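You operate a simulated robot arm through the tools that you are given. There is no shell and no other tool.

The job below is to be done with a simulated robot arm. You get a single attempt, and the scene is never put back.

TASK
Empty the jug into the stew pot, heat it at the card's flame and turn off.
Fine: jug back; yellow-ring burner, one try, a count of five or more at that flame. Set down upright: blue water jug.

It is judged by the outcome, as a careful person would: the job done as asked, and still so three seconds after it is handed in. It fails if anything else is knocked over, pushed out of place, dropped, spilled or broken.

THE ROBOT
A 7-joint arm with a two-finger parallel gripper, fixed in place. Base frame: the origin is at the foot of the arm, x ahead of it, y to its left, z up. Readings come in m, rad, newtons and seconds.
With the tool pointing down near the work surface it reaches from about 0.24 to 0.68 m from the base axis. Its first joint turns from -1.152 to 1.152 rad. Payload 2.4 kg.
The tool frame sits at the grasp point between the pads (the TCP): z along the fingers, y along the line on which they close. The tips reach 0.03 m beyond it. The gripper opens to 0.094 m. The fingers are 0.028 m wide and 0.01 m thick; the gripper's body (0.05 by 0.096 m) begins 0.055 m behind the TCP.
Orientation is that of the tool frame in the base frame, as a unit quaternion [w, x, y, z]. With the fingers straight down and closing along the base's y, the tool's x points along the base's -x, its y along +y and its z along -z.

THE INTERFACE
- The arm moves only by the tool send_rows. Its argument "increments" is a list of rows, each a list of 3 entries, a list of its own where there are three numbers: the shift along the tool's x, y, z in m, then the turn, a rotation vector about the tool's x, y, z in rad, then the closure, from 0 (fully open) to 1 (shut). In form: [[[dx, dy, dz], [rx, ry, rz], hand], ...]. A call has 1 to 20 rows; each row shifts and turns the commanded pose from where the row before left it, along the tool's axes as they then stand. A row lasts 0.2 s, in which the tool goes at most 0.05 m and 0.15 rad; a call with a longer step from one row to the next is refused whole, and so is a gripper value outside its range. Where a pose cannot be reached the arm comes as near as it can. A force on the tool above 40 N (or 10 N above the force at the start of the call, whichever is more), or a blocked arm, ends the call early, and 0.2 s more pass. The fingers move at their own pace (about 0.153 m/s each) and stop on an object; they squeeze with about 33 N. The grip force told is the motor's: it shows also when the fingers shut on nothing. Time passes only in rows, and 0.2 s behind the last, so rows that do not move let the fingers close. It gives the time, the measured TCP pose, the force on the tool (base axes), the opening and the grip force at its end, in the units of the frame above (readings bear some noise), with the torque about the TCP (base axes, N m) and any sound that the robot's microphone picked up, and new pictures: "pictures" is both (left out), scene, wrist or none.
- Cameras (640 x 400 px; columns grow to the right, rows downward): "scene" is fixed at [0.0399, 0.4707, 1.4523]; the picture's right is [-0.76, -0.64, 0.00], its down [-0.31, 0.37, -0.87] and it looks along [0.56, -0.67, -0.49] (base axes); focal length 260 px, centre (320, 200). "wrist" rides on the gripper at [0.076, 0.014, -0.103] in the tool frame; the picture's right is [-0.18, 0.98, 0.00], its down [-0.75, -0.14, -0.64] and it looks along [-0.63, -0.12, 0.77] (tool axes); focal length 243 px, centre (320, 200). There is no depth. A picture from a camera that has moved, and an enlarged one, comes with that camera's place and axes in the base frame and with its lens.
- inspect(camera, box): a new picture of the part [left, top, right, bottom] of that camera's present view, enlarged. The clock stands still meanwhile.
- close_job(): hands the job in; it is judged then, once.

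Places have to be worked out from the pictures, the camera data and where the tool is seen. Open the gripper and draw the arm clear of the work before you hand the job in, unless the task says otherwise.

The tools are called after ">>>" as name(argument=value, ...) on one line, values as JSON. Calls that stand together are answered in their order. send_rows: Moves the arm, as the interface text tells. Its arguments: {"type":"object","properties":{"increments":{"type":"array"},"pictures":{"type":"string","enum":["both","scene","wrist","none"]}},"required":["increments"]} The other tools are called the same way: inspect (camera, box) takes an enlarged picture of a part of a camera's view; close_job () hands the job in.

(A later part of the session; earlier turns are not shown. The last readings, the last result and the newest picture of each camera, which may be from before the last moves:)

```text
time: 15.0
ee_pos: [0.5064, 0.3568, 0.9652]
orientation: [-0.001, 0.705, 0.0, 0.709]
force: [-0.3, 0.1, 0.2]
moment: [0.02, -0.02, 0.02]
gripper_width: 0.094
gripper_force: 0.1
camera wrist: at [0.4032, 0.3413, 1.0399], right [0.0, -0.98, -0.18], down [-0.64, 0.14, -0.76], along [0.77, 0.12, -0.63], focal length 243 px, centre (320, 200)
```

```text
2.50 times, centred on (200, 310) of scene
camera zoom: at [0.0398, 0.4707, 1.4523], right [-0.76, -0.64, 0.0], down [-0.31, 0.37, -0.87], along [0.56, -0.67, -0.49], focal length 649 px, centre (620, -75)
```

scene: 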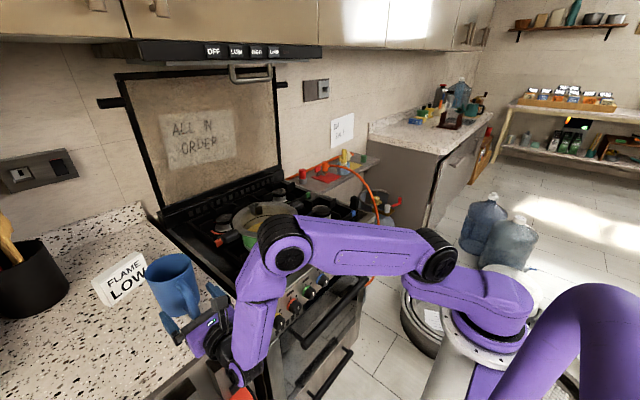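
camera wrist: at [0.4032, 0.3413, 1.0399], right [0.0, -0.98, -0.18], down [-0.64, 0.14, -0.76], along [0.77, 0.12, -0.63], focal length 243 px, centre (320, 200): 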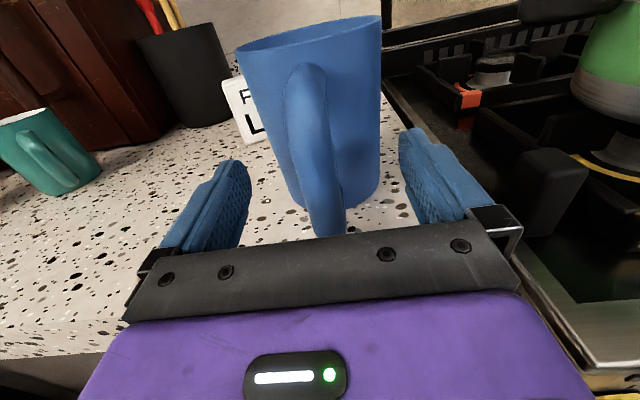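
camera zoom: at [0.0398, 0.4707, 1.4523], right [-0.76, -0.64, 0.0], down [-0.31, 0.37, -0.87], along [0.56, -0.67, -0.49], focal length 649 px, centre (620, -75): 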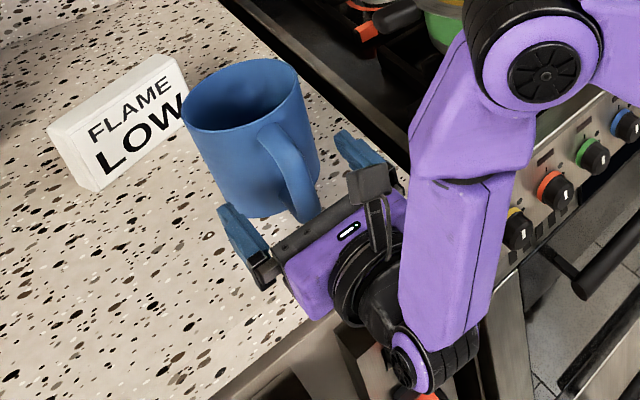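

Fingers straddle the handle properly. I close the gripper in place.

>>> send_rows(increments=[[[0, 0, 0], [0, 0, 0], 0.5], [[0, 0, 0], [0, 0, 0], 0.7], [[0, 0, 0], [0, 0, 0], 1], [[0, 0, 0], [0, 0, 0], 1], [[0, 0, 0], [0, 0, 0], 1]], pictures="both")

```text
time: 16.2
ee_pos: [0.5049, 0.3561, 0.9647]
orientation: [0.0, 0.705, -0.001, 0.709]
force: [1.8, -0.1, -0.6]
moment: [-0.07, -0.16, 0.02]
gripper_width: 0.026
gripper_force: 33.2
camera wrist: at [0.4029, 0.3412, 1.0399], right [0.0, -0.98, -0.19], down [-0.64, 0.14, -0.76], along [0.77, 0.12, -0.63], focal length 243 px, centre (320, 200)
```

scene: 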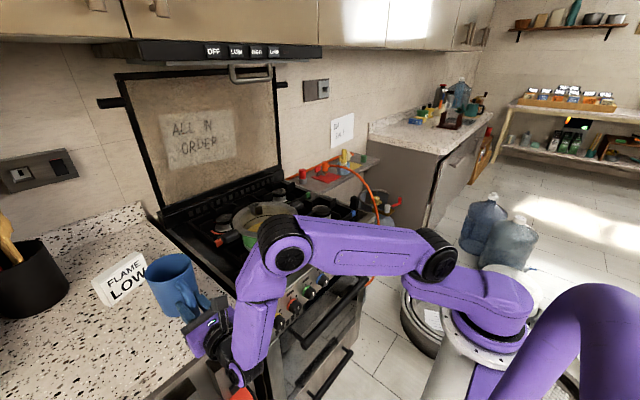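
wrist: 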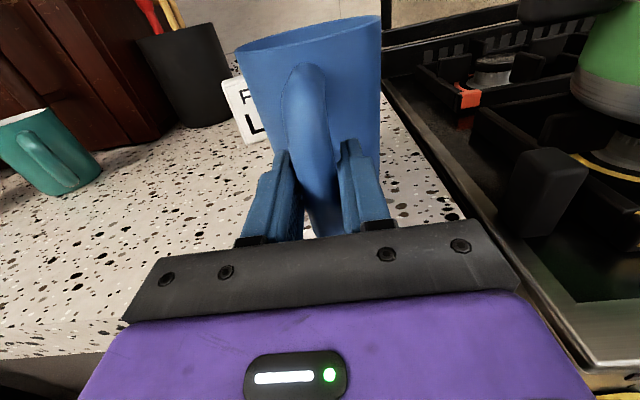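

Gripped at 26 mm with 33 N. I lift slowly by ~2.5 cm and check for slipping or tilting.

>>> send_rows(increments=[[[0.005, 0, 0], [0, 0, 0], 1], [[0.005, 0, 0], [0, 0, 0], 1], [[0.005, 0, 0], [0, 0, 0], 1], [[0.005, 0, 0], [0, 0, 0], 1], [[0.005, 0, 0], [0, 0, 0], 1], [[0, 0, 0], [0, 0, 0], 1]], pictures="both")

```text
time: 17.6
ee_pos: [0.5052, 0.3571, 0.9913]
orientation: [0.001, 0.706, -0.002, 0.708]
force: [-0.1, -0.2, -3.5]
moment: [0.03, 0.31, 0.01]
gripper_width: 0.0261
gripper_force: 33.1
camera wrist: at [0.4023, 0.3415, 1.0654], right [0.0, -0.98, -0.19], down [-0.64, 0.14, -0.76], along [0.77, 0.12, -0.63], focal length 243 px, centre (320, 200)
```

scene: 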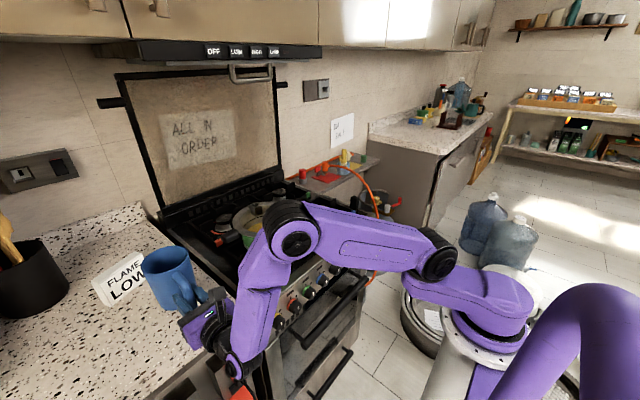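
wrist: 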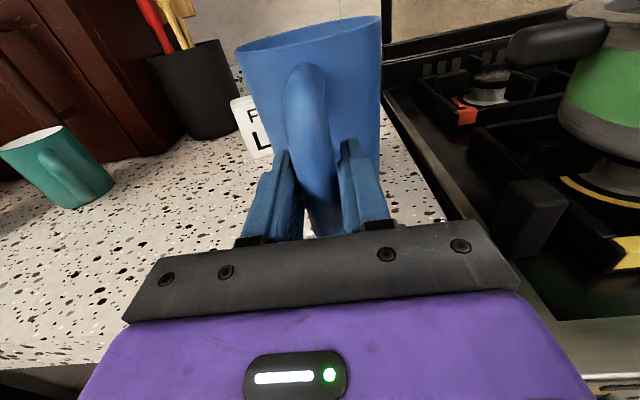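

The jug hangs steady (about 3.5 N, no slip). I lift to z ≈ 1.125 and carry it gently over to beside the pot (pot rim centre ≈ (0.586, 0.072), rim z ≈ 1.02).

>>> send_rows(increments=[[[0.018, 0, 0], [0, 0, 0], 1], [[0.026, 0, 0], [0, 0, 0], 1], [[0.028, 0, 0], [0, 0, 0], 1], [[0.028, 0, 0], [0, 0, 0], 1], [[0.022, 0.005, 0], [0, 0, 0], 1], [[0.012, 0.014, -0.001], [0, 0, 0], 1], [[0, 0.024, -0.001], [0, 0, 0], 1], [[0, 0.028, -0.001], [0, 0, 0], 1], [[0, 0.028, -0.001], [0, 0, 0], 1], [[0, 0.028, -0.001], [0, 0, 0], 1], [[0, 0.026, -0.001], [0, 0, 0], 1], [[0, 0.022, -0.001], [0, 0, 0], 1], [[0, 0.016, 0], [0, 0, 0], 1], [[0, 0.008, 0], [0, 0, 0], 1]], pictures="both")

```text
time: 20.6
ee_pos: [0.4976, 0.1572, 1.1234]
orientation: [0.0, 0.706, -0.001, 0.709]
force: [0.5, -0.3, -3.9]
moment: [0.01, 0.32, -0.02]
gripper_width: 0.0258
gripper_force: 32.7
camera wrist: at [0.3949, 0.1422, 1.1988], right [0.0, -0.98, -0.19], down [-0.64, 0.14, -0.76], along [0.77, 0.12, -0.63], focal length 243 px, centre (320, 200)
```

scene: 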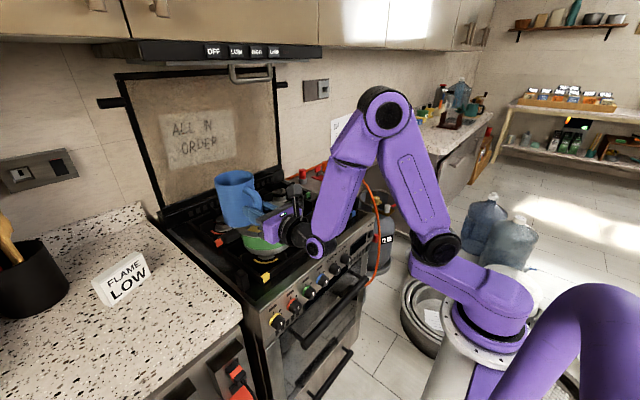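
wrist: 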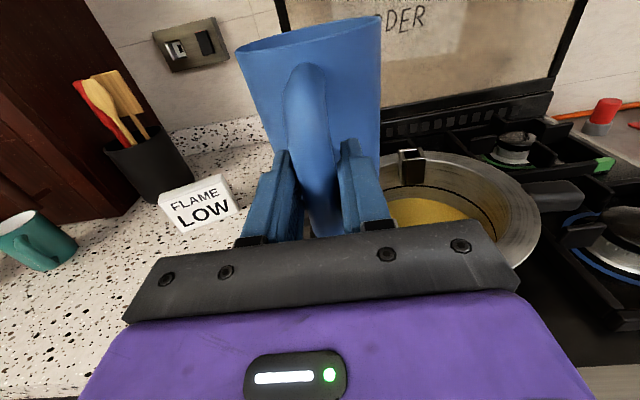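

The pot sits as computed (centre ≈ (0.586, 0.07)) and the jug is just at its left, well above the rim. I pre-tilt the jug to about 50° towards the pot, keeping the lip at y ≈ 0.10.

>>> send_rows(increments=[[[0, -0.0019, 0], [0, 0, 0.0873], 1], [[-0.0002, -0.0019, 0], [0, 0, 0.0873], 1], [[-0.0003, -0.0019, 0], [0, 0, 0.0873], 1], [[-0.0005, -0.0018, 0], [0, 0, 0.0873], 1], [[-0.0006, -0.0018, 0], [0, 0, 0.0873], 1], [[-0.0008, -0.0017, 0], [0, 0, 0.0873], 1], [[-0.001, -0.0016, 0], [0, 0, 0.0873], 1], [[-0.0011, -0.0016, 0], [0, 0, 0.0873], 1], [[-0.0012, -0.0015, 0], [0, 0, 0.0873], 1], [[-0.0013, -0.0013, 0], [0, 0, 0.0873], 1]], pictures="both")

```text
time: 22.8
ee_pos: [0.4968, 0.176, 1.1239]
orientation: [-0.3, 0.639, -0.299, 0.642]
force: [0.6, -1.0, -3.3]
moment: [0.01, 0.36, -0.05]
gripper_width: 0.0259
gripper_force: 33.2
camera wrist: at [0.3943, 0.1082, 1.1602], right [0.0, -0.49, -0.87], down [-0.64, 0.67, -0.38], along [0.77, 0.56, -0.31], focal length 243 px, centre (320, 200)
```

scene: 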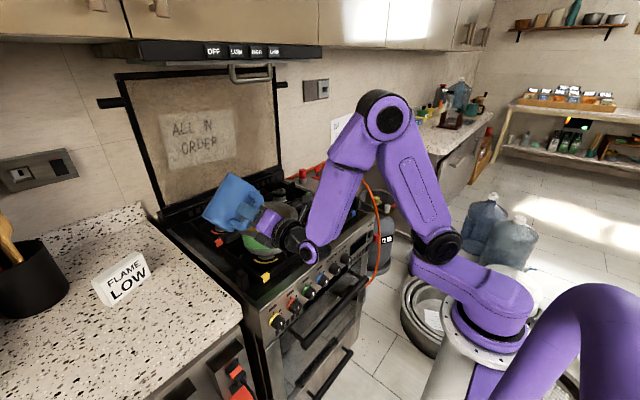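
wrist: 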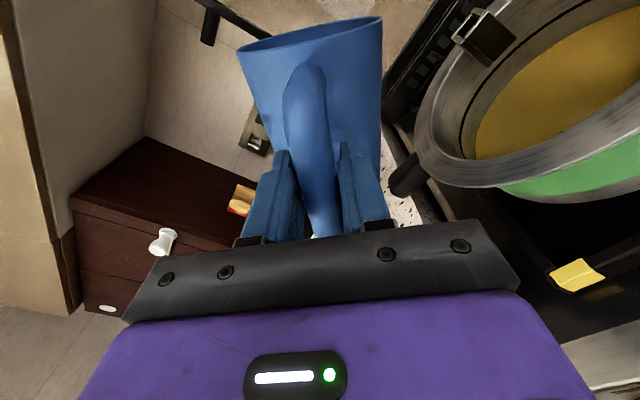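

At 50° the lip sits above the pot opening and the weight is unchanged. I continue slowly to 90°, holding the lip over the pot.

>>> send_rows(increments=[[[0.0005, 0.0004, 0], [0, 0, 0.05], 1], [[0.0005, 0.0004, 0], [0, 0, 0.05], 1], [[0.0006, 0.0004, 0], [0, 0, 0.05], 1], [[0.0006, 0.0004, 0], [0, 0, 0.05], 1], [[0.0006, 0.0003, 0], [0, 0, 0.05], 1], [[0.0006, 0.0003, 0], [0, 0, 0.05], 1], [[0.0006, 0.0003, 0], [0, 0, 0.05], 1], [[0.0007, 0.0002, 0], [0, 0, 0.05], 1], [[0.0007, 0.0002, 0], [0, 0, 0.05], 1]], pictures="both")

```text
time: 24.8
ee_pos: [0.4968, 0.1704, 1.1242]
orientation: [-0.436, 0.556, -0.434, 0.559]
force: [-0.5, -0.6, -3.9]
moment: [-0.01, 0.28, 0.0]
gripper_width: 0.0258
gripper_force: 32.8
camera wrist: at [0.3944, 0.0923, 1.1274], right [0.0, -0.06, -1.0], down [-0.64, 0.77, -0.05], along [0.77, 0.64, -0.04], focal length 243 px, centre (320, 200)
```

scene: 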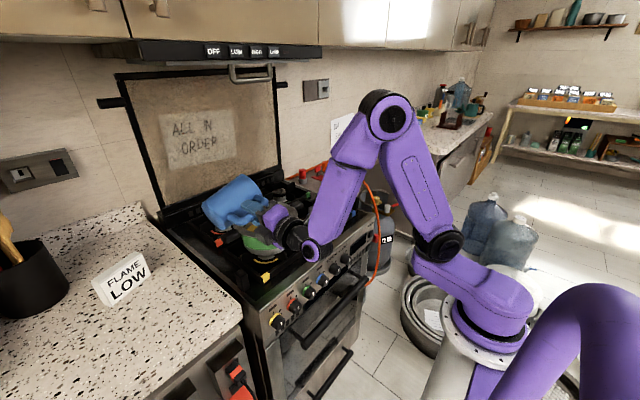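
wrist: 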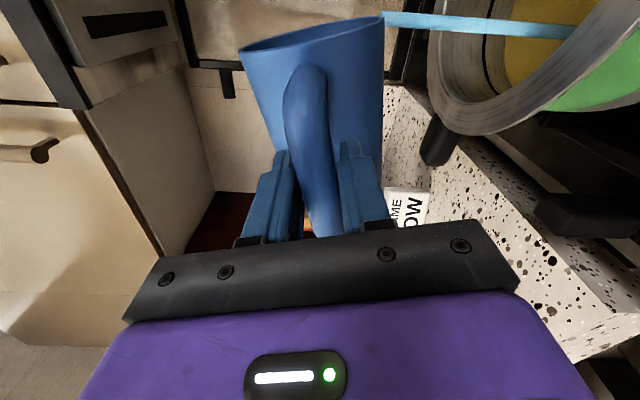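

A stream of water falls from the lip into the pot. I keep tilting slowly, drifting a little toward the pot's centre.

>>> send_rows(increments=[[[0, 0, 0], [0, 0, 0], 1], [[0, 0, 0], [0, 0, 0], 1], [[0.002, 0.0005, 0], [0, 0, 0.04], 1], [[0.002, 0.0005, 0], [0, 0, 0.04], 1], [[0.002, 0.0004, 0], [0, 0, 0.04], 1], [[0.0025, 0.0003, 0], [0, 0, 0.04], 1], [[0.0025, 0.0002, 0], [0, 0, 0.04], 1], [[0.0025, 0.0001, 0], [0, 0, 0.04], 1], [[0.0025, 0, 0], [0, 0, 0.04], 1]], pictures="both")

```text
time: 26.8
ee_pos: [0.4963, 0.1536, 1.1236]
orientation: [0.509, -0.49, 0.506, -0.494]
force: [-0.1, 0.3, -1.5]
moment: [-0.02, 0.2, 0.01]
gripper_width: 0.0257
gripper_force: 33.2
camera wrist: at [0.3945, 0.0778, 1.1058], right [0.0, 0.22, -0.98], down [-0.64, 0.75, 0.16], along [0.77, 0.63, 0.14], focal length 243 px, centre (320, 200)
```

scene: 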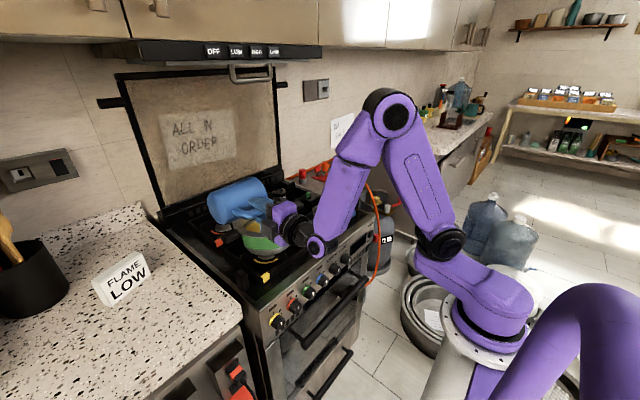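
wrist: 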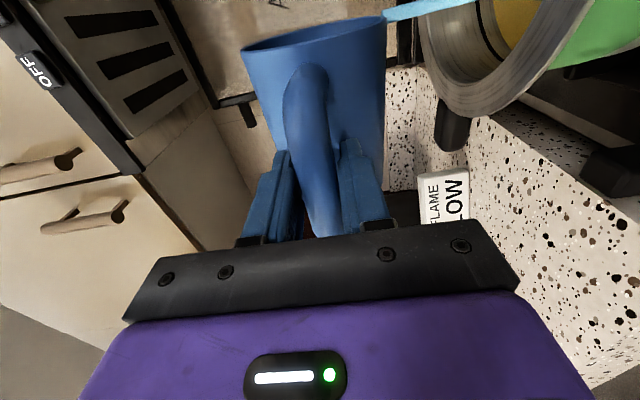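

About 92° now and still pouring; weight is falling. I continue to ~130°, keeping the lip at y ≈ 0.095.

>>> send_rows(increments=[[[0.0034, -0.0002, 0], [0, 0, 0.05], 1], [[0.0034, -0.0003, 0], [0, 0, 0.05], 1], [[0.0034, -0.0005, 0], [0, 0, 0.05], 1], [[0.0033, -0.0006, 0], [0, 0, 0.05], 1], [[0.0033, -0.0008, 0], [0, 0, 0.05], 1], [[0.0033, -0.0009, 0], [0, 0, 0.05], 1], [[0.0032, -0.0011, 0], [0, 0, 0.05], 1], [[0.0032, -0.0013, 0], [0, 0, 0.05], 1], [[0.0031, -0.0014, 0], [0, 0, 0.05], 1], [[0.003, -0.0016, 0], [0, 0, 0.05], 1], [[0.0029, -0.0017, 0], [0, 0, 0.05], 1], [[0.0028, -0.0019, 0], [0, 0, 0.05], 1], [[0.0027, -0.002, 0], [0, 0, 0.05], 1]], pictures="both")

```text
time: 29.6
ee_pos: [0.4975, 0.1091, 1.1237]
orientation: [0.64, -0.303, 0.637, -0.304]
force: [0.5, -0.1, -1.8]
moment: [-0.01, 0.15, 0.02]
gripper_width: 0.0255
gripper_force: 33.3
camera wrist: at [0.3947, 0.059, 1.0636], right [0.0, 0.76, -0.65], down [-0.64, 0.5, 0.58], along [0.77, 0.41, 0.49], focal length 243 px, centre (320, 200)
```

scene: 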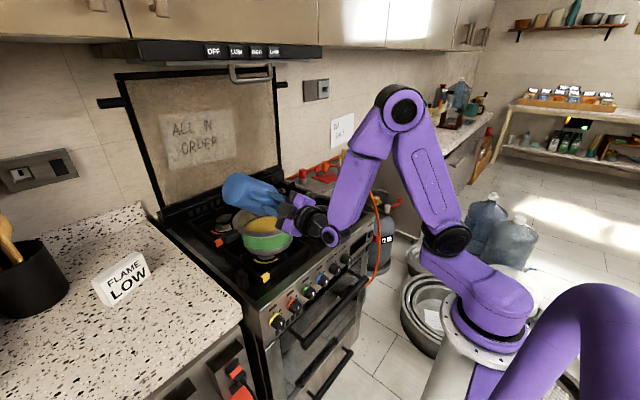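
wrist: 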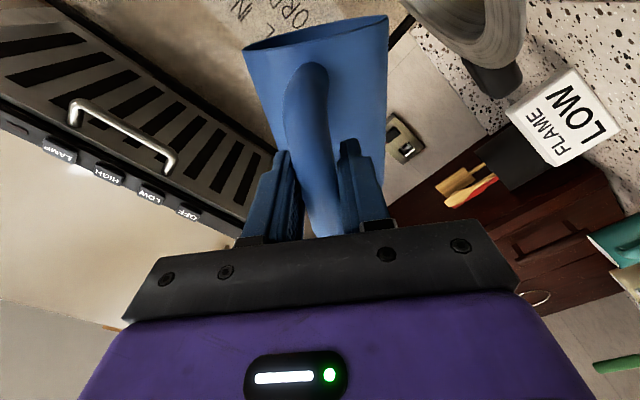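

The stream has stopped and the load is down to ~1.7 N (empty jug). I tip a little further to ~150° and hold a second so the last drops go in.

>>> send_rows(increments=[[[0.0027, -0.0023, 0], [0, 0, 0.052], 1], [[0.0026, -0.0025, 0], [0, 0, 0.052], 1], [[0.0025, -0.0026, 0], [0, 0, 0.052], 1], [[0.0024, -0.0027, 0], [0, 0, 0.052], 1], [[0.0022, -0.0028, 0], [0, 0, 0.052], 1], [[0.0021, -0.0029, 0], [0, 0, 0.052], 1], [[0.002, -0.003, 0], [0, 0, 0.052], 1], [[0, 0, 0], [0, 0, 0], 1], [[0, 0, 0], [0, 0, 0], 1], [[0, 0, 0], [0, 0, 0], 1], [[0, 0, 0], [0, 0, 0], 1], [[0, 0, 0], [0, 0, 0], 1]], pictures="both")

>>> inspect(camera="scene", box=[200, 150, 340, 280])

```text
time: 32.2
ee_pos: [0.4974, 0.0843, 1.1242]
orientation: [0.684, -0.183, 0.681, -0.185]
force: [-0.3, 0.1, -1.2]
moment: [0.0, 0.1, 0.0]
gripper_width: 0.0256
gripper_force: 32.6
camera wrist: at [0.3948, 0.0582, 1.0497], right [0.0, 0.94, -0.33], down [-0.64, 0.26, 0.72], along [0.76, 0.21, 0.61], focal length 243 px, centre (320, 200)
```

scene: 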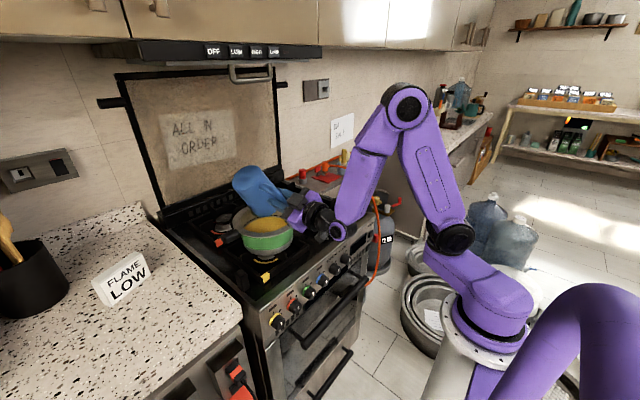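
wrist: 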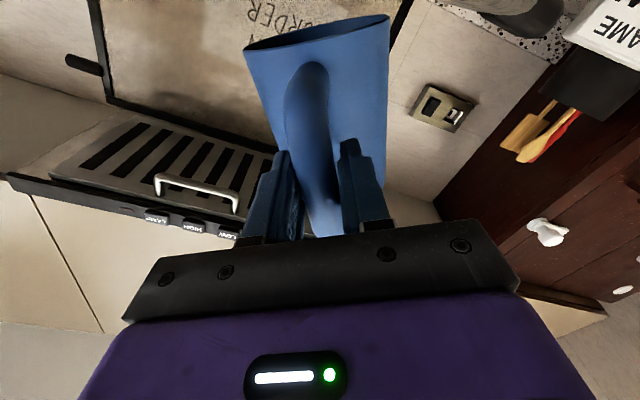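

```text
3.08 times, centred on (270, 215) of scene
camera zoom: at [0.0399, 0.4707, 1.4523], right [-0.76, -0.64, 0.0], down [-0.31, 0.37, -0.87], along [0.56, -0.67, -0.49], focal length 799 px, centre (474, 154)
```

zoom: 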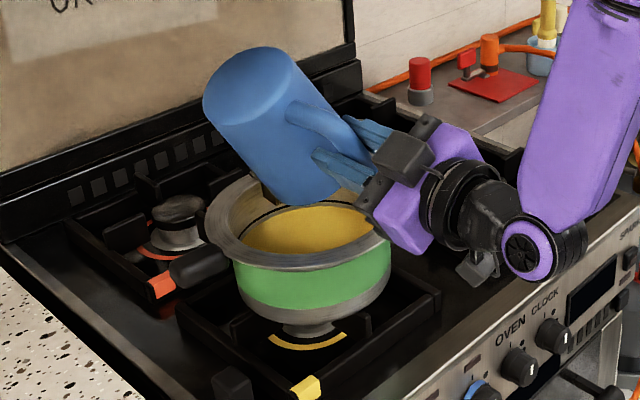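

The pot's level has risen, nothing is spilled and the jug is empty. I turn the jug back upright along the same path, clear of the pot.

>>> send_rows(increments=[[[-0.0054, 0.0094, 0], [0, 0, -0.1309], 1], [[-0.0066, 0.0086, 0], [0, 0, -0.1309], 1], [[-0.0076, 0.0076, 0], [0, 0, -0.1309], 1], [[-0.0086, 0.0066, 0], [0, 0, -0.1309], 1], [[-0.0069, 0.004, 0], [0, 0, -0.1309], 1], [[-0.0074, 0.0031, 0], [0, 0, -0.1309], 1], [[-0.0077, 0.0021, 0], [0, 0, -0.1309], 1], [[-0.0079, 0.001, 0], [0, 0, -0.1309], 1], [[-0.004, 0, 0], [0, 0, -0.1309], 1], [[-0.004, -0.0005, 0], [0, 0, -0.1309], 1], [[-0.0039, -0.001, 0], [0, 0, -0.1309], 1], [[-0.0037, -0.0015, 0], [0, 0, -0.1309], 1], [[-0.0026, -0.0015, 0], [0, 0, -0.1309], 1], [[-0.0024, -0.0018, 0], [0, 0, -0.1309], 1], [[-0.0021, -0.0021, 0], [0, 0, -0.1309], 1], [[-0.0018, -0.0024, 0], [0, 0, -0.1309], 1], [[-0.0015, -0.0026, 0], [0, 0, -0.1309], 1], [[-0.0011, -0.0028, 0], [0, 0, -0.1309], 1], [[-0.0008, -0.0029, 0], [0, 0, -0.1309], 1], [[-0.0004, -0.003, 0], [0, 0, -0.1309], 1]], pictures="both")

```text
time: 36.4
ee_pos: [0.4971, 0.1993, 1.1241]
orientation: [0.002, 0.706, 0.0, 0.708]
force: [-0.4, 0.4, -1.3]
moment: [0.03, 0.11, -0.02]
gripper_width: 0.0255
gripper_force: 32.4
camera wrist: at [0.3942, 0.1852, 1.1989], right [0.0, -0.98, -0.18], down [-0.64, 0.14, -0.76], along [0.77, 0.11, -0.63], focal length 243 px, centre (320, 200)
```

scene: 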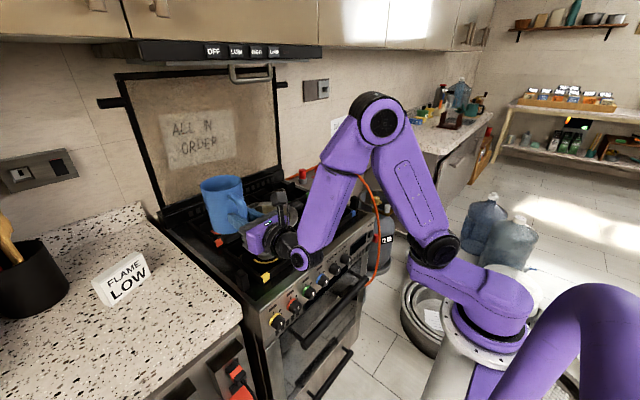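
wrist: 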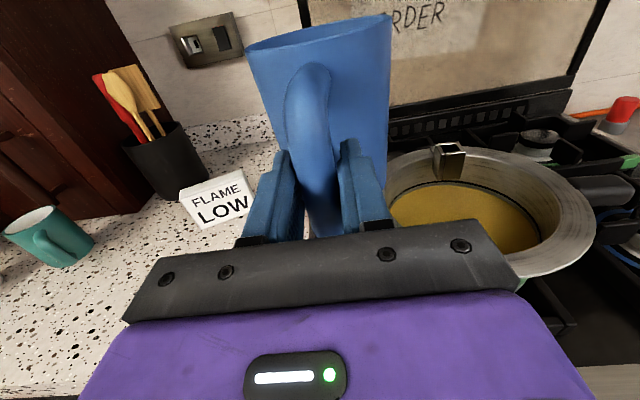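

The stew has come up to the line inside the pot. The jug seems to have shifted slightly in the grip, so I enlarge the view to check its attitude before setting it down.

>>> inspect(camera="wrist", box=[220, 0, 440, 250])

>>> inspect(camera="scene", box=[160, 150, 320, 280])

```text
1.60 times, centred on (330, 125) of wrist
camera zoom: at [0.3942, 0.1852, 1.1989], right [0.0, -0.98, -0.18], down [-0.64, 0.14, -0.76], along [0.77, 0.11, -0.63], focal length 388 px, centre (304, 320)
```

zoom: 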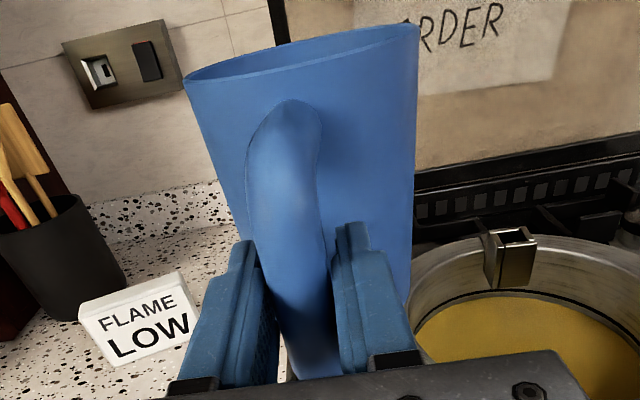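

```text
3.08 times, centred on (240, 215) of scene
camera zoom: at [0.0399, 0.4707, 1.4523], right [-0.76, -0.64, 0.0], down [-0.31, 0.37, -0.87], along [0.56, -0.67, -0.49], focal length 799 px, centre (566, 154)
```

zoom: 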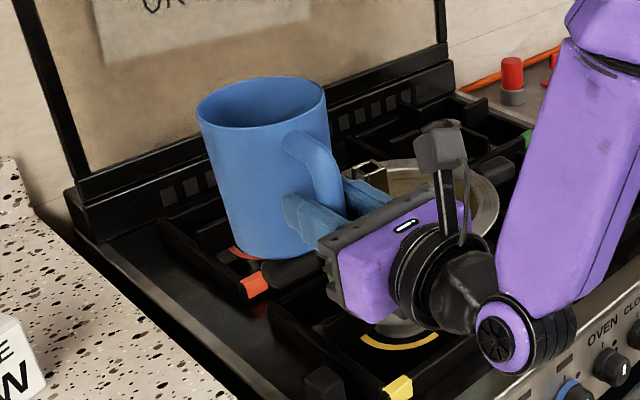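

The jug leans only ~2° in the grip. I carry it back above its original spot with a small corrective roll and lower it most of the way.

>>> send_rows(increments=[[[0, -0.012, 0.001], [0, 0, -0.01], 1], [[0, -0.02, 0.001], [0, 0, -0.01], 1], [[0, -0.026, 0.001], [0, 0, -0.01], 1], [[0, -0.026, 0.001], [0, 0, 0], 1], [[0, -0.026, 0.001], [0, 0, 0], 1], [[0, -0.024, 0.001], [0, 0, 0], 1], [[0, -0.016, 0.001], [0, 0, 0], 1], [[0, -0.01, 0.001], [0, 0, 0], 1], [[-0.012, 0, 0], [0, 0, 0], 1], [[-0.025, 0, 0], [0, 0, 0], 1], [[-0.03, 0, 0], [0, 0, 0], 1], [[-0.03, 0, 0], [0, 0, 0], 1], [[-0.025, 0, 0], [0, 0, 0], 1], [[-0.013, 0, 0], [0, 0, 0], 1], [[-0.005, 0, 0], [0, 0, 0], 1], [[0, 0, 0], [0, 0, 0], 1]], pictures="both")

>>> inspect(camera="scene", box=[80, 210, 260, 350])

>>> inspect(camera="wrist", box=[220, 0, 440, 250])

```text
time: 39.8
ee_pos: [0.5048, 0.3558, 0.9799]
orientation: [0.012, 0.705, 0.01, 0.709]
force: [-0.4, -0.1, -1.8]
moment: [0.01, 0.11, 0.0]
gripper_width: 0.0258
gripper_force: 33.2
camera wrist: at [0.4032, 0.3427, 1.0548], right [0.0, -0.99, -0.15], down [-0.64, 0.12, -0.76], along [0.77, 0.1, -0.63], focal length 243 px, centre (320, 200)
```

scene: 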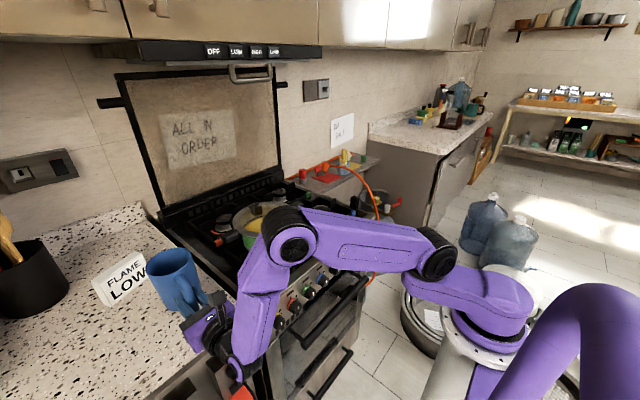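
wrist: 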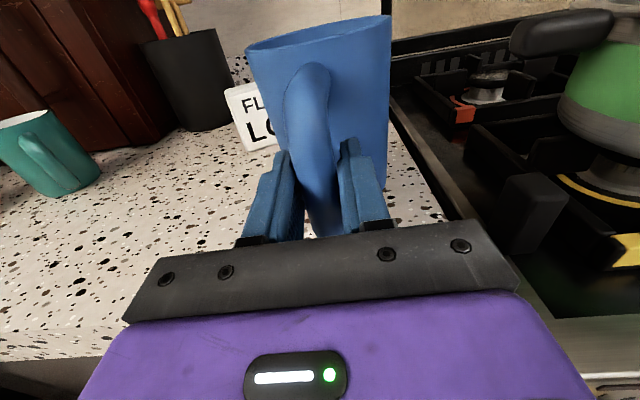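

```text
2.86 times, centred on (170, 280) of scene
camera zoom: at [0.0399, 0.4707, 1.4523], right [-0.76, -0.64, 0.0], down [-0.31, 0.37, -0.87], along [0.56, -0.67, -0.49], focal length 742 px, centre (749, -29)
```

zoom: 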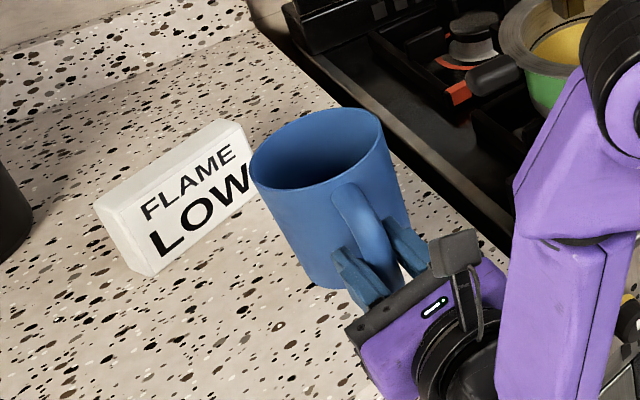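

```text
1.60 times, centred on (330, 125) of wrist
camera zoom: at [0.4032, 0.3427, 1.0548], right [0.0, -0.99, -0.15], down [-0.64, 0.12, -0.76], along [0.77, 0.1, -0.63], focal length 388 px, centre (304, 320)
```

zoom: 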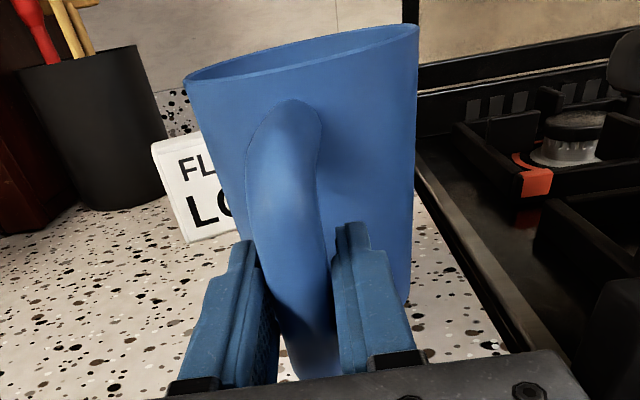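

Directly above its spot and upright. I lower the last 1.5 cm gently while watching the force.

>>> send_rows(increments=[[[-0.004, -0.002, 0], [0, 0, 0], 1], [[-0.004, -0.002, 0], [0, 0, 0], 1], [[-0.003, 0, 0], [0, 0, 0], 1], [[-0.002, 0, 0], [0, 0, 0], 1], [[-0.001, 0, 0], [0, 0, 0], 1], [[0, 0, 0], [0, 0, 0], 1]], pictures="both")

```text
time: 41.2
ee_pos: [0.5055, 0.3586, 0.9674]
orientation: [0.011, 0.705, 0.01, 0.709]
force: [0.1, -0.5, 3.4]
moment: [0.13, -0.24, -0.02]
gripper_width: 0.0253
gripper_force: 33.2
camera wrist: at [0.4032, 0.3467, 1.0418], right [0.0, -0.99, -0.15], down [-0.64, 0.12, -0.76], along [0.77, 0.1, -0.63], focal length 243 px, centre (320, 200)
```

scene: 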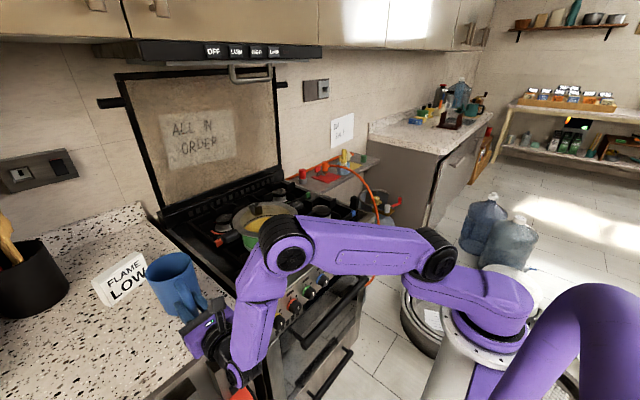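
wrist: 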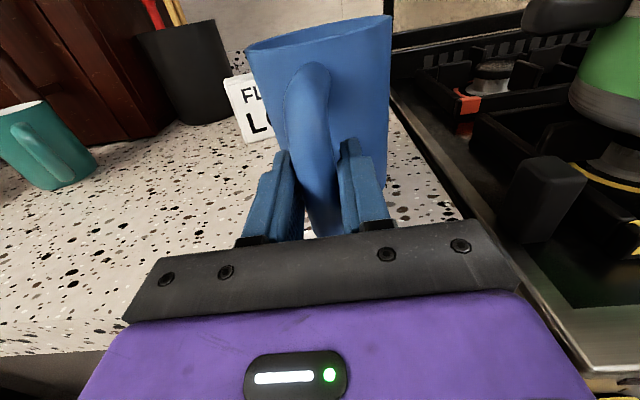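

Contact with the counter is felt (+3.4 N), slightly first on the left edge, so I roll back 0.015 rad and then open the fingers.

>>> send_rows(increments=[[[0, 0, 0], [0, 0, 0.015], 1], [[0, 0, 0], [0, 0, 0], 1], [[0, 0, 0], [0, 0, 0], 0.7], [[0, 0, 0], [0, 0, 0], 0.5], [[0, 0, 0], [0, 0, 0], 0.2], [[0, 0, 0], [0, 0, 0], 0], [[0, 0, 0], [0, 0, 0], 0]], pictures="both")

>>> inspect(camera="wrist", box=[220, 0, 440, 250])

>>> inspect(camera="scene", box=[80, 210, 260, 350])

```text
time: 42.8
ee_pos: [0.5061, 0.3591, 0.9652]
orientation: [0.008, 0.705, 0.005, 0.709]
force: [0.4, -0.6, 0.1]
moment: [0.04, 0.01, -0.02]
gripper_width: 0.094
gripper_force: 0.0
camera wrist: at [0.4034, 0.3455, 1.041], right [0.0, -0.99, -0.17], down [-0.64, 0.13, -0.76], along [0.77, 0.11, -0.63], focal length 243 px, centre (320, 200)
```

scene: 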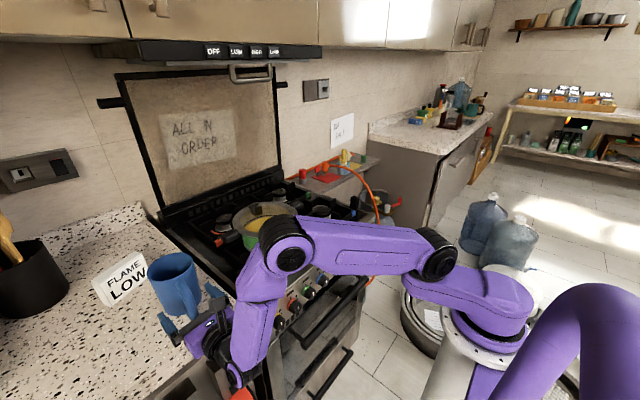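
wrist: 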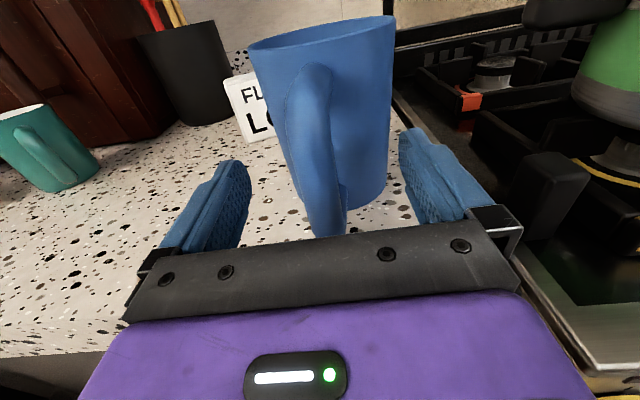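

```text
1.60 times, centred on (330, 125) of wrist
camera zoom: at [0.4034, 0.3455, 1.041], right [0.0, -0.99, -0.17], down [-0.64, 0.13, -0.76], along [0.77, 0.11, -0.63], focal length 388 px, centre (304, 320)
```

zoom: 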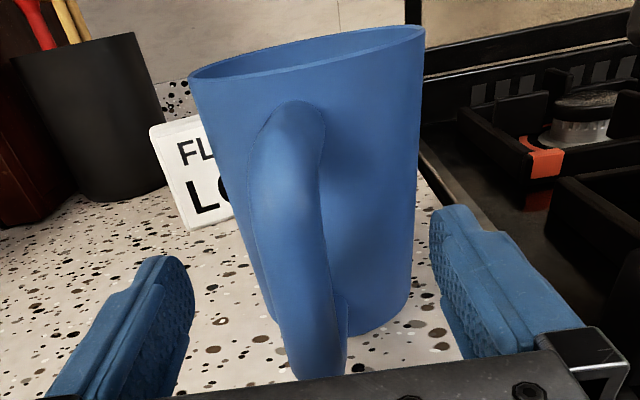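

```text
2.86 times, centred on (170, 280) of scene
camera zoom: at [0.0399, 0.4707, 1.4523], right [-0.76, -0.64, 0.0], down [-0.31, 0.37, -0.87], along [0.56, -0.67, -0.49], focal length 742 px, centre (749, -29)
```

zoom: 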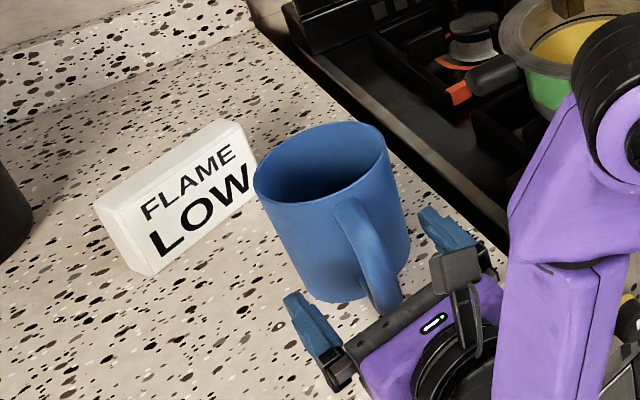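

The jug stands upright on its spot. I back straight out, then go to a standby pose in front of the yellow knob.

>>> send_rows(increments=[[[0, 0, -0.02], [0, 0, 0], 0], [[0, 0, -0.035], [0, 0, 0], 0], [[0, 0, -0.04], [0, 0, 0], 0], [[0, 0, -0.04], [0, 0, 0.014], 0], [[0, 0, -0.04], [0, 0, 0], 0], [[-0.0275, 0.028, 0], [0, 0, 0], 0], [[-0.0275, 0.028, 0], [0, 0, 0], 0], [[-0.0275, 0.028, 0], [0, 0, 0], 0], [[-0.0275, 0.028, 0], [0, 0, 0], 0], [[-0.0275, 0.028, 0], [0, 0, 0], 0], [[-0.0275, 0.028, 0], [0, 0, 0], 0]], pictures="both")

```text
time: 45.2
ee_pos: [0.3303, 0.1893, 0.7999]
orientation: [0.001, 0.705, 0.001, 0.709]
force: [-0.1, -0.5, 0.3]
moment: [-0.02, -0.01, -0.02]
gripper_width: 0.0941
gripper_force: 0.1
camera wrist: at [0.2279, 0.175, 0.8753], right [0.0, -0.98, -0.18], down [-0.64, 0.14, -0.76], along [0.77, 0.12, -0.63], focal length 243 px, centre (320, 200)
```

scene: 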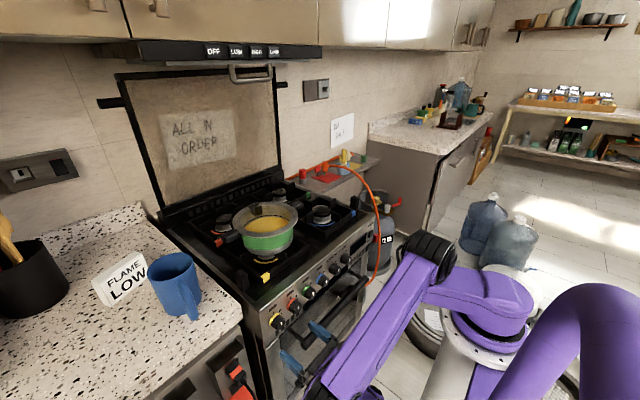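
wrist: 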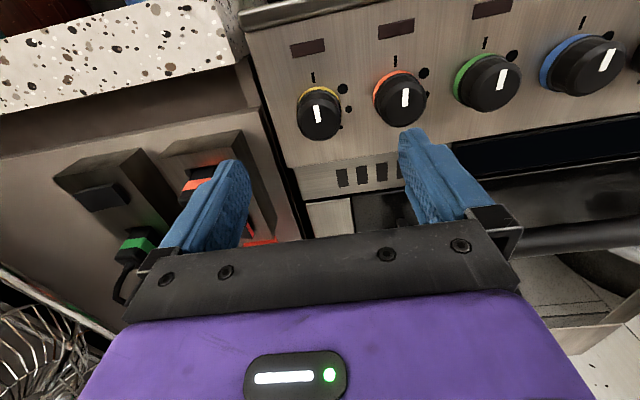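

Jug is standing well in the scene view. I dry-run the transit along the front of the panel toward the SPARK button (before any gas is on), to verify the arm can pass and see the button.

>>> send_rows(increments=[[[0.002, 0.04, 0.003], [0, 0, 0], 0], [[0.002, 0.04, 0.003], [0, 0, 0], 0], [[0.002, 0.04, 0.003], [0, 0, 0], 0], [[0.002, 0.04, 0.003], [0, 0, 0], 0], [[0.002, 0.04, 0.003], [0, 0, 0], 0], [[0.002, 0.04, 0.003], [0, 0, 0], 0]], pictures="both")

```text
time: 46.6
ee_pos: [0.3409, -0.0232, 0.8143]
orientation: [0.001, 0.706, 0.001, 0.709]
force: [1.4, -0.1, 0.5]
moment: [-0.01, 0.03, 0.01]
gripper_width: 0.0939
gripper_force: 0.0
out of reach, approached as far as the arm can: row 6
camera wrist: at [0.2382, -0.0377, 0.8898], right [0.0, -0.98, -0.18], down [-0.64, 0.14, -0.76], along [0.77, 0.12, -0.63], focal length 243 px, centre (320, 200)
```

scene: 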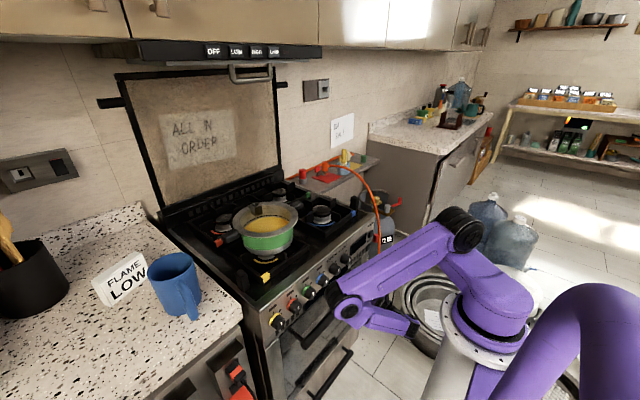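
wrist: 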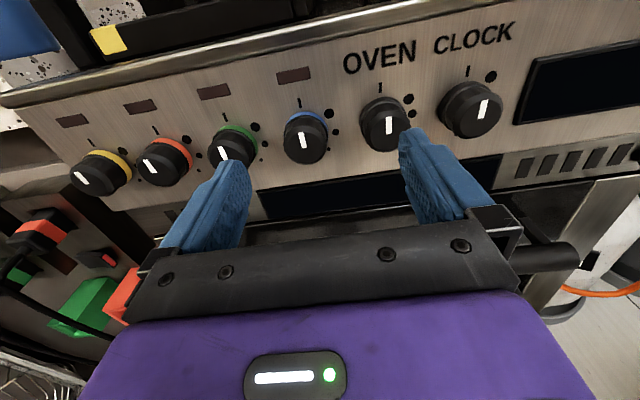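

The arm is slightly too folded at x 0.34 near y ≈ −0.03. I try the same transit a bit further forward (x ≈ 0.37, still short of the knob faces at 0.415).

>>> send_rows(increments=[[[0, 0, 0.02], [0, 0, 0], 0.3], [[0.002, 0.03, 0.003], [0, 0, 0], 0.3], [[0, 0.04, 0], [0, 0, 0], 0.3], [[0, 0.04, 0], [0, 0, 0], 0.3]], pictures="both")

```text
time: 47.6
ee_pos: [0.2975, -0.0854, 0.8284]
orientation: [0.0, 0.706, 0.001, 0.708]
force: [-0.3, -0.6, -0.6]
moment: [-0.01, 0.0, 0.02]
gripper_width: 0.0661
gripper_force: 0.0
out of reach, approached as far as the arm can: row 1, 2, 3, 4
camera wrist: at [0.1966, -0.0995, 0.903], right [0.0, -0.98, -0.18], down [-0.64, 0.14, -0.76], along [0.77, 0.12, -0.63], focal length 243 px, centre (320, 200)
```

scene: 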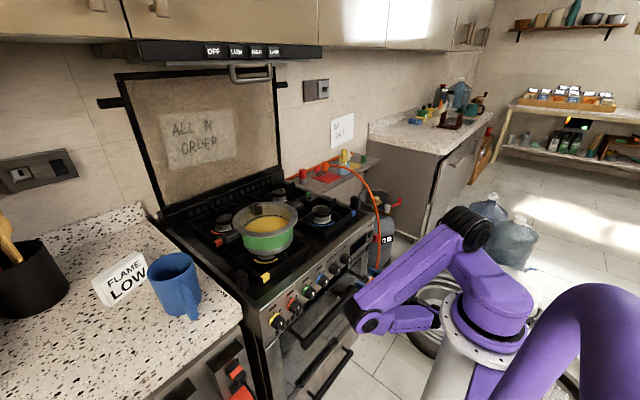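
wrist: 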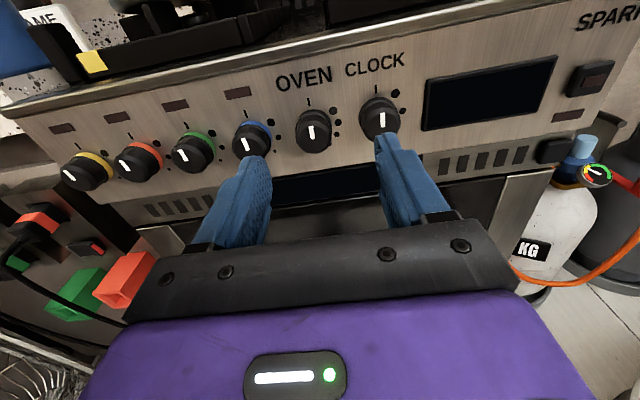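

From here I can see the clock panel, the SPARK button and a white gas cylinder with a gauge. I inspect these before continuing.

>>> inspect(camera="wrist", box=[500, 0, 640, 110])

>>> inspect(camera="wrist", box=[530, 120, 640, 210])

>>> inspect(camera="wrist", box=[480, 100, 640, 310])

>>> inspect(camera="scene", box=[340, 180, 420, 290])

```text
3.64 times, centred on (570, 55) of wrist
camera zoom: at [0.1966, -0.0995, 0.903], right [0.0, -0.98, -0.18], down [-0.64, 0.14, -0.76], along [0.77, 0.12, -0.63], focal length 882 px, centre (-589, 727)
```

zoom: 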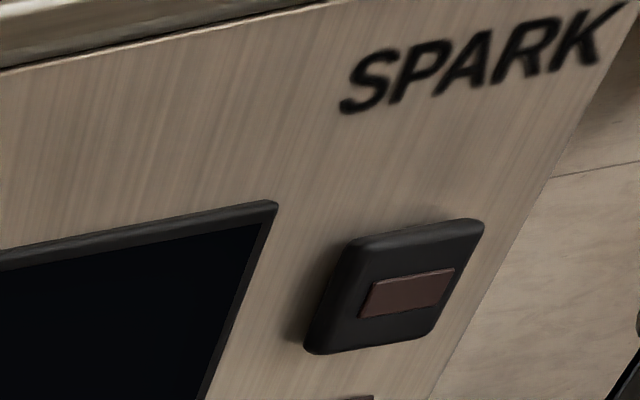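

```text
4.44 times, centred on (585, 165) of wrist
camera zoom: at [0.1966, -0.0995, 0.903], right [0.0, -0.98, -0.18], down [-0.64, 0.14, -0.76], along [0.77, 0.12, -0.63], focal length 1078 px, centre (-858, 356)
```

zoom: 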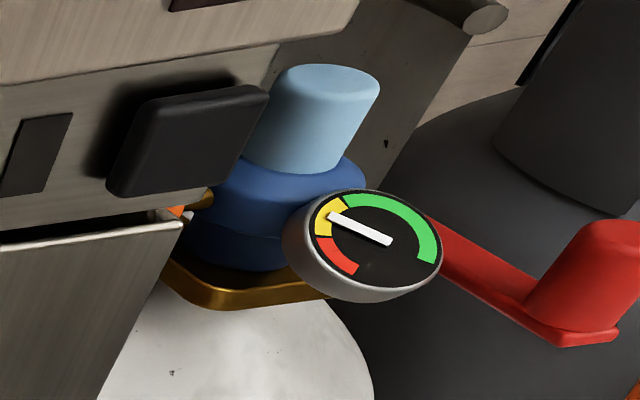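

```text
1.90 times, centred on (560, 205) of wrist
camera zoom: at [0.1966, -0.0995, 0.903], right [0.0, -0.98, -0.18], down [-0.64, 0.14, -0.76], along [0.77, 0.12, -0.63], focal length 462 px, centre (-137, 190)
```

zoom: 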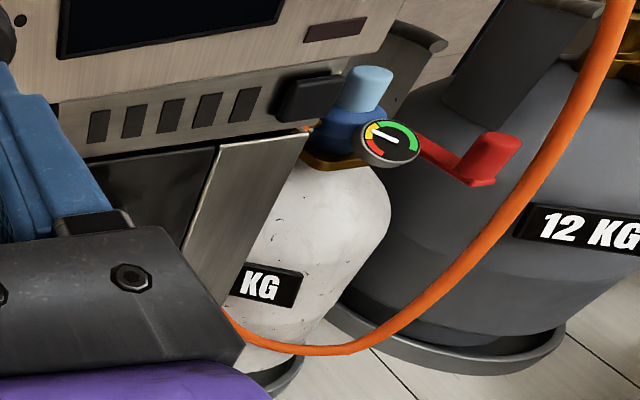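

```text
3.64 times, centred on (380, 235) of scene
camera zoom: at [0.0399, 0.4707, 1.4523], right [-0.76, -0.64, 0.0], down [-0.31, 0.37, -0.87], along [0.56, -0.67, -0.49], focal length 945 px, centre (102, 73)
```

zoom: 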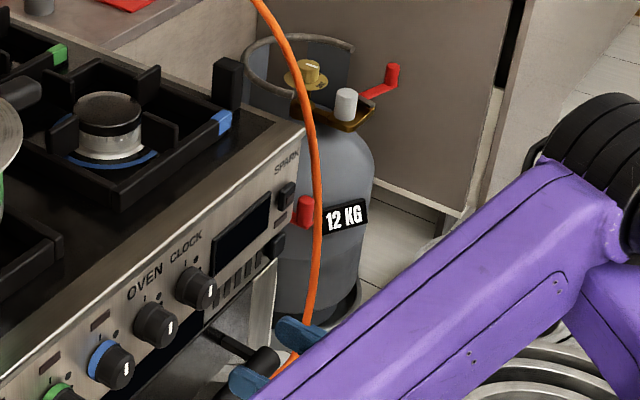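

SPARK is the upper square button at ≈ (0.437, −0.33, 0.803); gas gauge shows pressure and the gas fittings are beyond reach. The straight transit is too folded near the base, so I try going up first and over to the right.

>>> send_rows(increments=[[[0.03, 0, 0.01], [0, 0, 0], 0.5], [[0.04, 0, 0.01], [0, 0, 0], 0.5], [[0.04, 0, 0.01], [0, 0, 0], 0.5], [[0.04, 0.01, 0.005], [0, 0, 0], 0.5], [[0.03, 0.01, 0], [0, 0, 0], 0.5]], pictures="scene")

```text
time: 48.8
ee_pos: [0.3196, -0.0818, 0.9091]
orientation: [0.001, 0.704, 0.0, 0.71]
force: [0.2, 0.1, 0.0]
moment: [0.03, -0.01, 0.02]
gripper_width: 0.0471
gripper_force: 0.1
out of reach, approached as far as the arm can: row 1, 3, 4, 5
```

scene: 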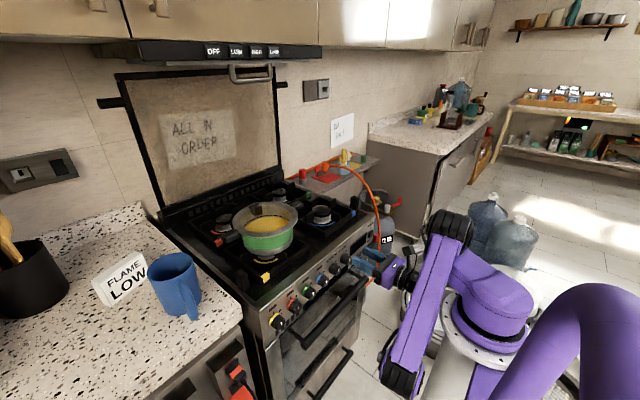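

The arm is in a cramped elbow posture here. I raise it well up and forward into open space to recover a good configuration.

>>> send_rows(increments=[[[0.04, 0, 0.01], [0, 0, 0], 0.5], [[0.045, 0, 0.01], [0, 0, 0], 0.5], [[0.045, 0, 0.01], [0, 0, 0], 0.5], [[0.045, 0, 0.01], [0, 0, 0], 0.5], [[0.045, 0, 0.01], [0, 0, 0], 0.5], [[0.045, 0, 0.01], [0, 0, 0], 0.5], [[0, 0, 0], [0, 0, 0], 0.5]], pictures="scene")

```text
time: 50.4
ee_pos: [0.3242, -0.0777, 0.9099]
orientation: [0.001, 0.705, 0.001, 0.709]
force: [-0.1, -0.1, -0.1]
moment: [-0.01, 0.0, -0.01]
gripper_width: 0.047
gripper_force: 0.2
out of reach, approached as far as the arm can: row 1, 2, 3, 4, 5, 6
```

scene: 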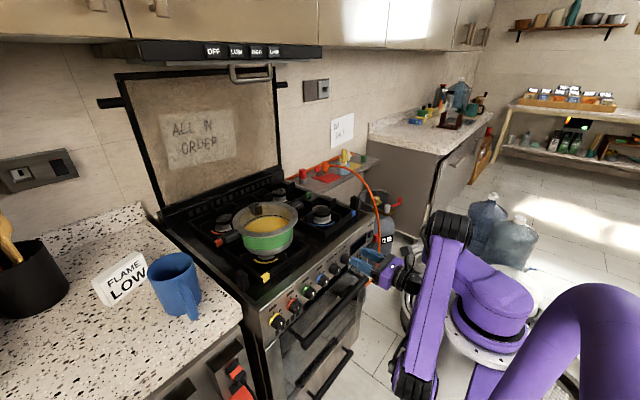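

The IK is stuck on this branch, so I retrace the way I came: back left (+Y) and lower.

>>> send_rows(increments=[[[-0.03, -0.03, 0], [0, 0, 0], 0.5], [[-0.03, -0.04, 0], [0, 0, 0], 0.5], [[-0.03, -0.04, 0], [0, 0, 0], 0.5], [[-0.02, -0.04, 0], [0, 0, 0], 0.5]], pictures="scene")

```text
time: 51.4
ee_pos: [0.3233, 0.0713, 0.8003]
orientation: [0.001, 0.706, -0.001, 0.708]
force: [-0.1, -0.3, 0.5]
moment: [-0.03, -0.01, -0.01]
gripper_width: 0.047
gripper_force: 0.1
```

scene: 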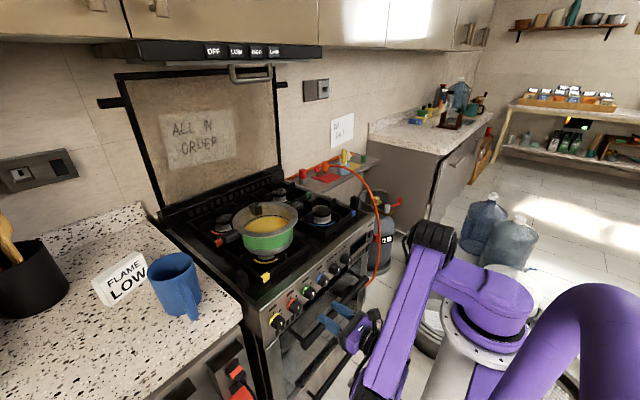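

The retrace works. I now raise here to z ≈ 1.15, then cross to the right at height and descend in front of the SPARK button from above.

>>> send_rows(increments=[[[0.045, 0, 0], [0, 0, 0], 0.5], [[0.045, 0, 0], [0, 0, 0], 0.5], [[0.045, 0, 0], [0, 0, 0], 0.5], [[0.045, 0, 0], [0, 0, 0], 0.5], [[0.045, 0, 0.005], [0, 0, 0], 0.5], [[0.045, 0, 0.01], [0, 0, 0], 0.5], [[0.045, 0, 0.01], [0, 0, 0], 0.5], [[0.045, 0, 0.01], [0, 0, 0], 0.5], [[0, 0, 0], [0, 0, 0], 0.5]], pictures="scene")

```text
time: 53.4
ee_pos: [0.3561, 0.0718, 1.1605]
orientation: [0.001, 0.706, 0.002, 0.709]
force: [-0.2, 1.1, -0.1]
moment: [-0.02, 0.02, 0.0]
gripper_width: 0.0469
gripper_force: 0.1
```

scene: 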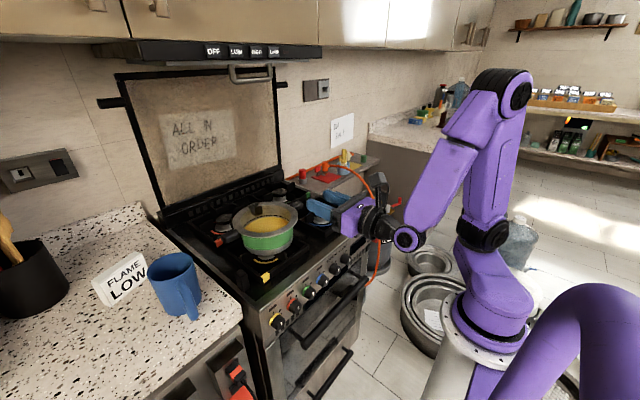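

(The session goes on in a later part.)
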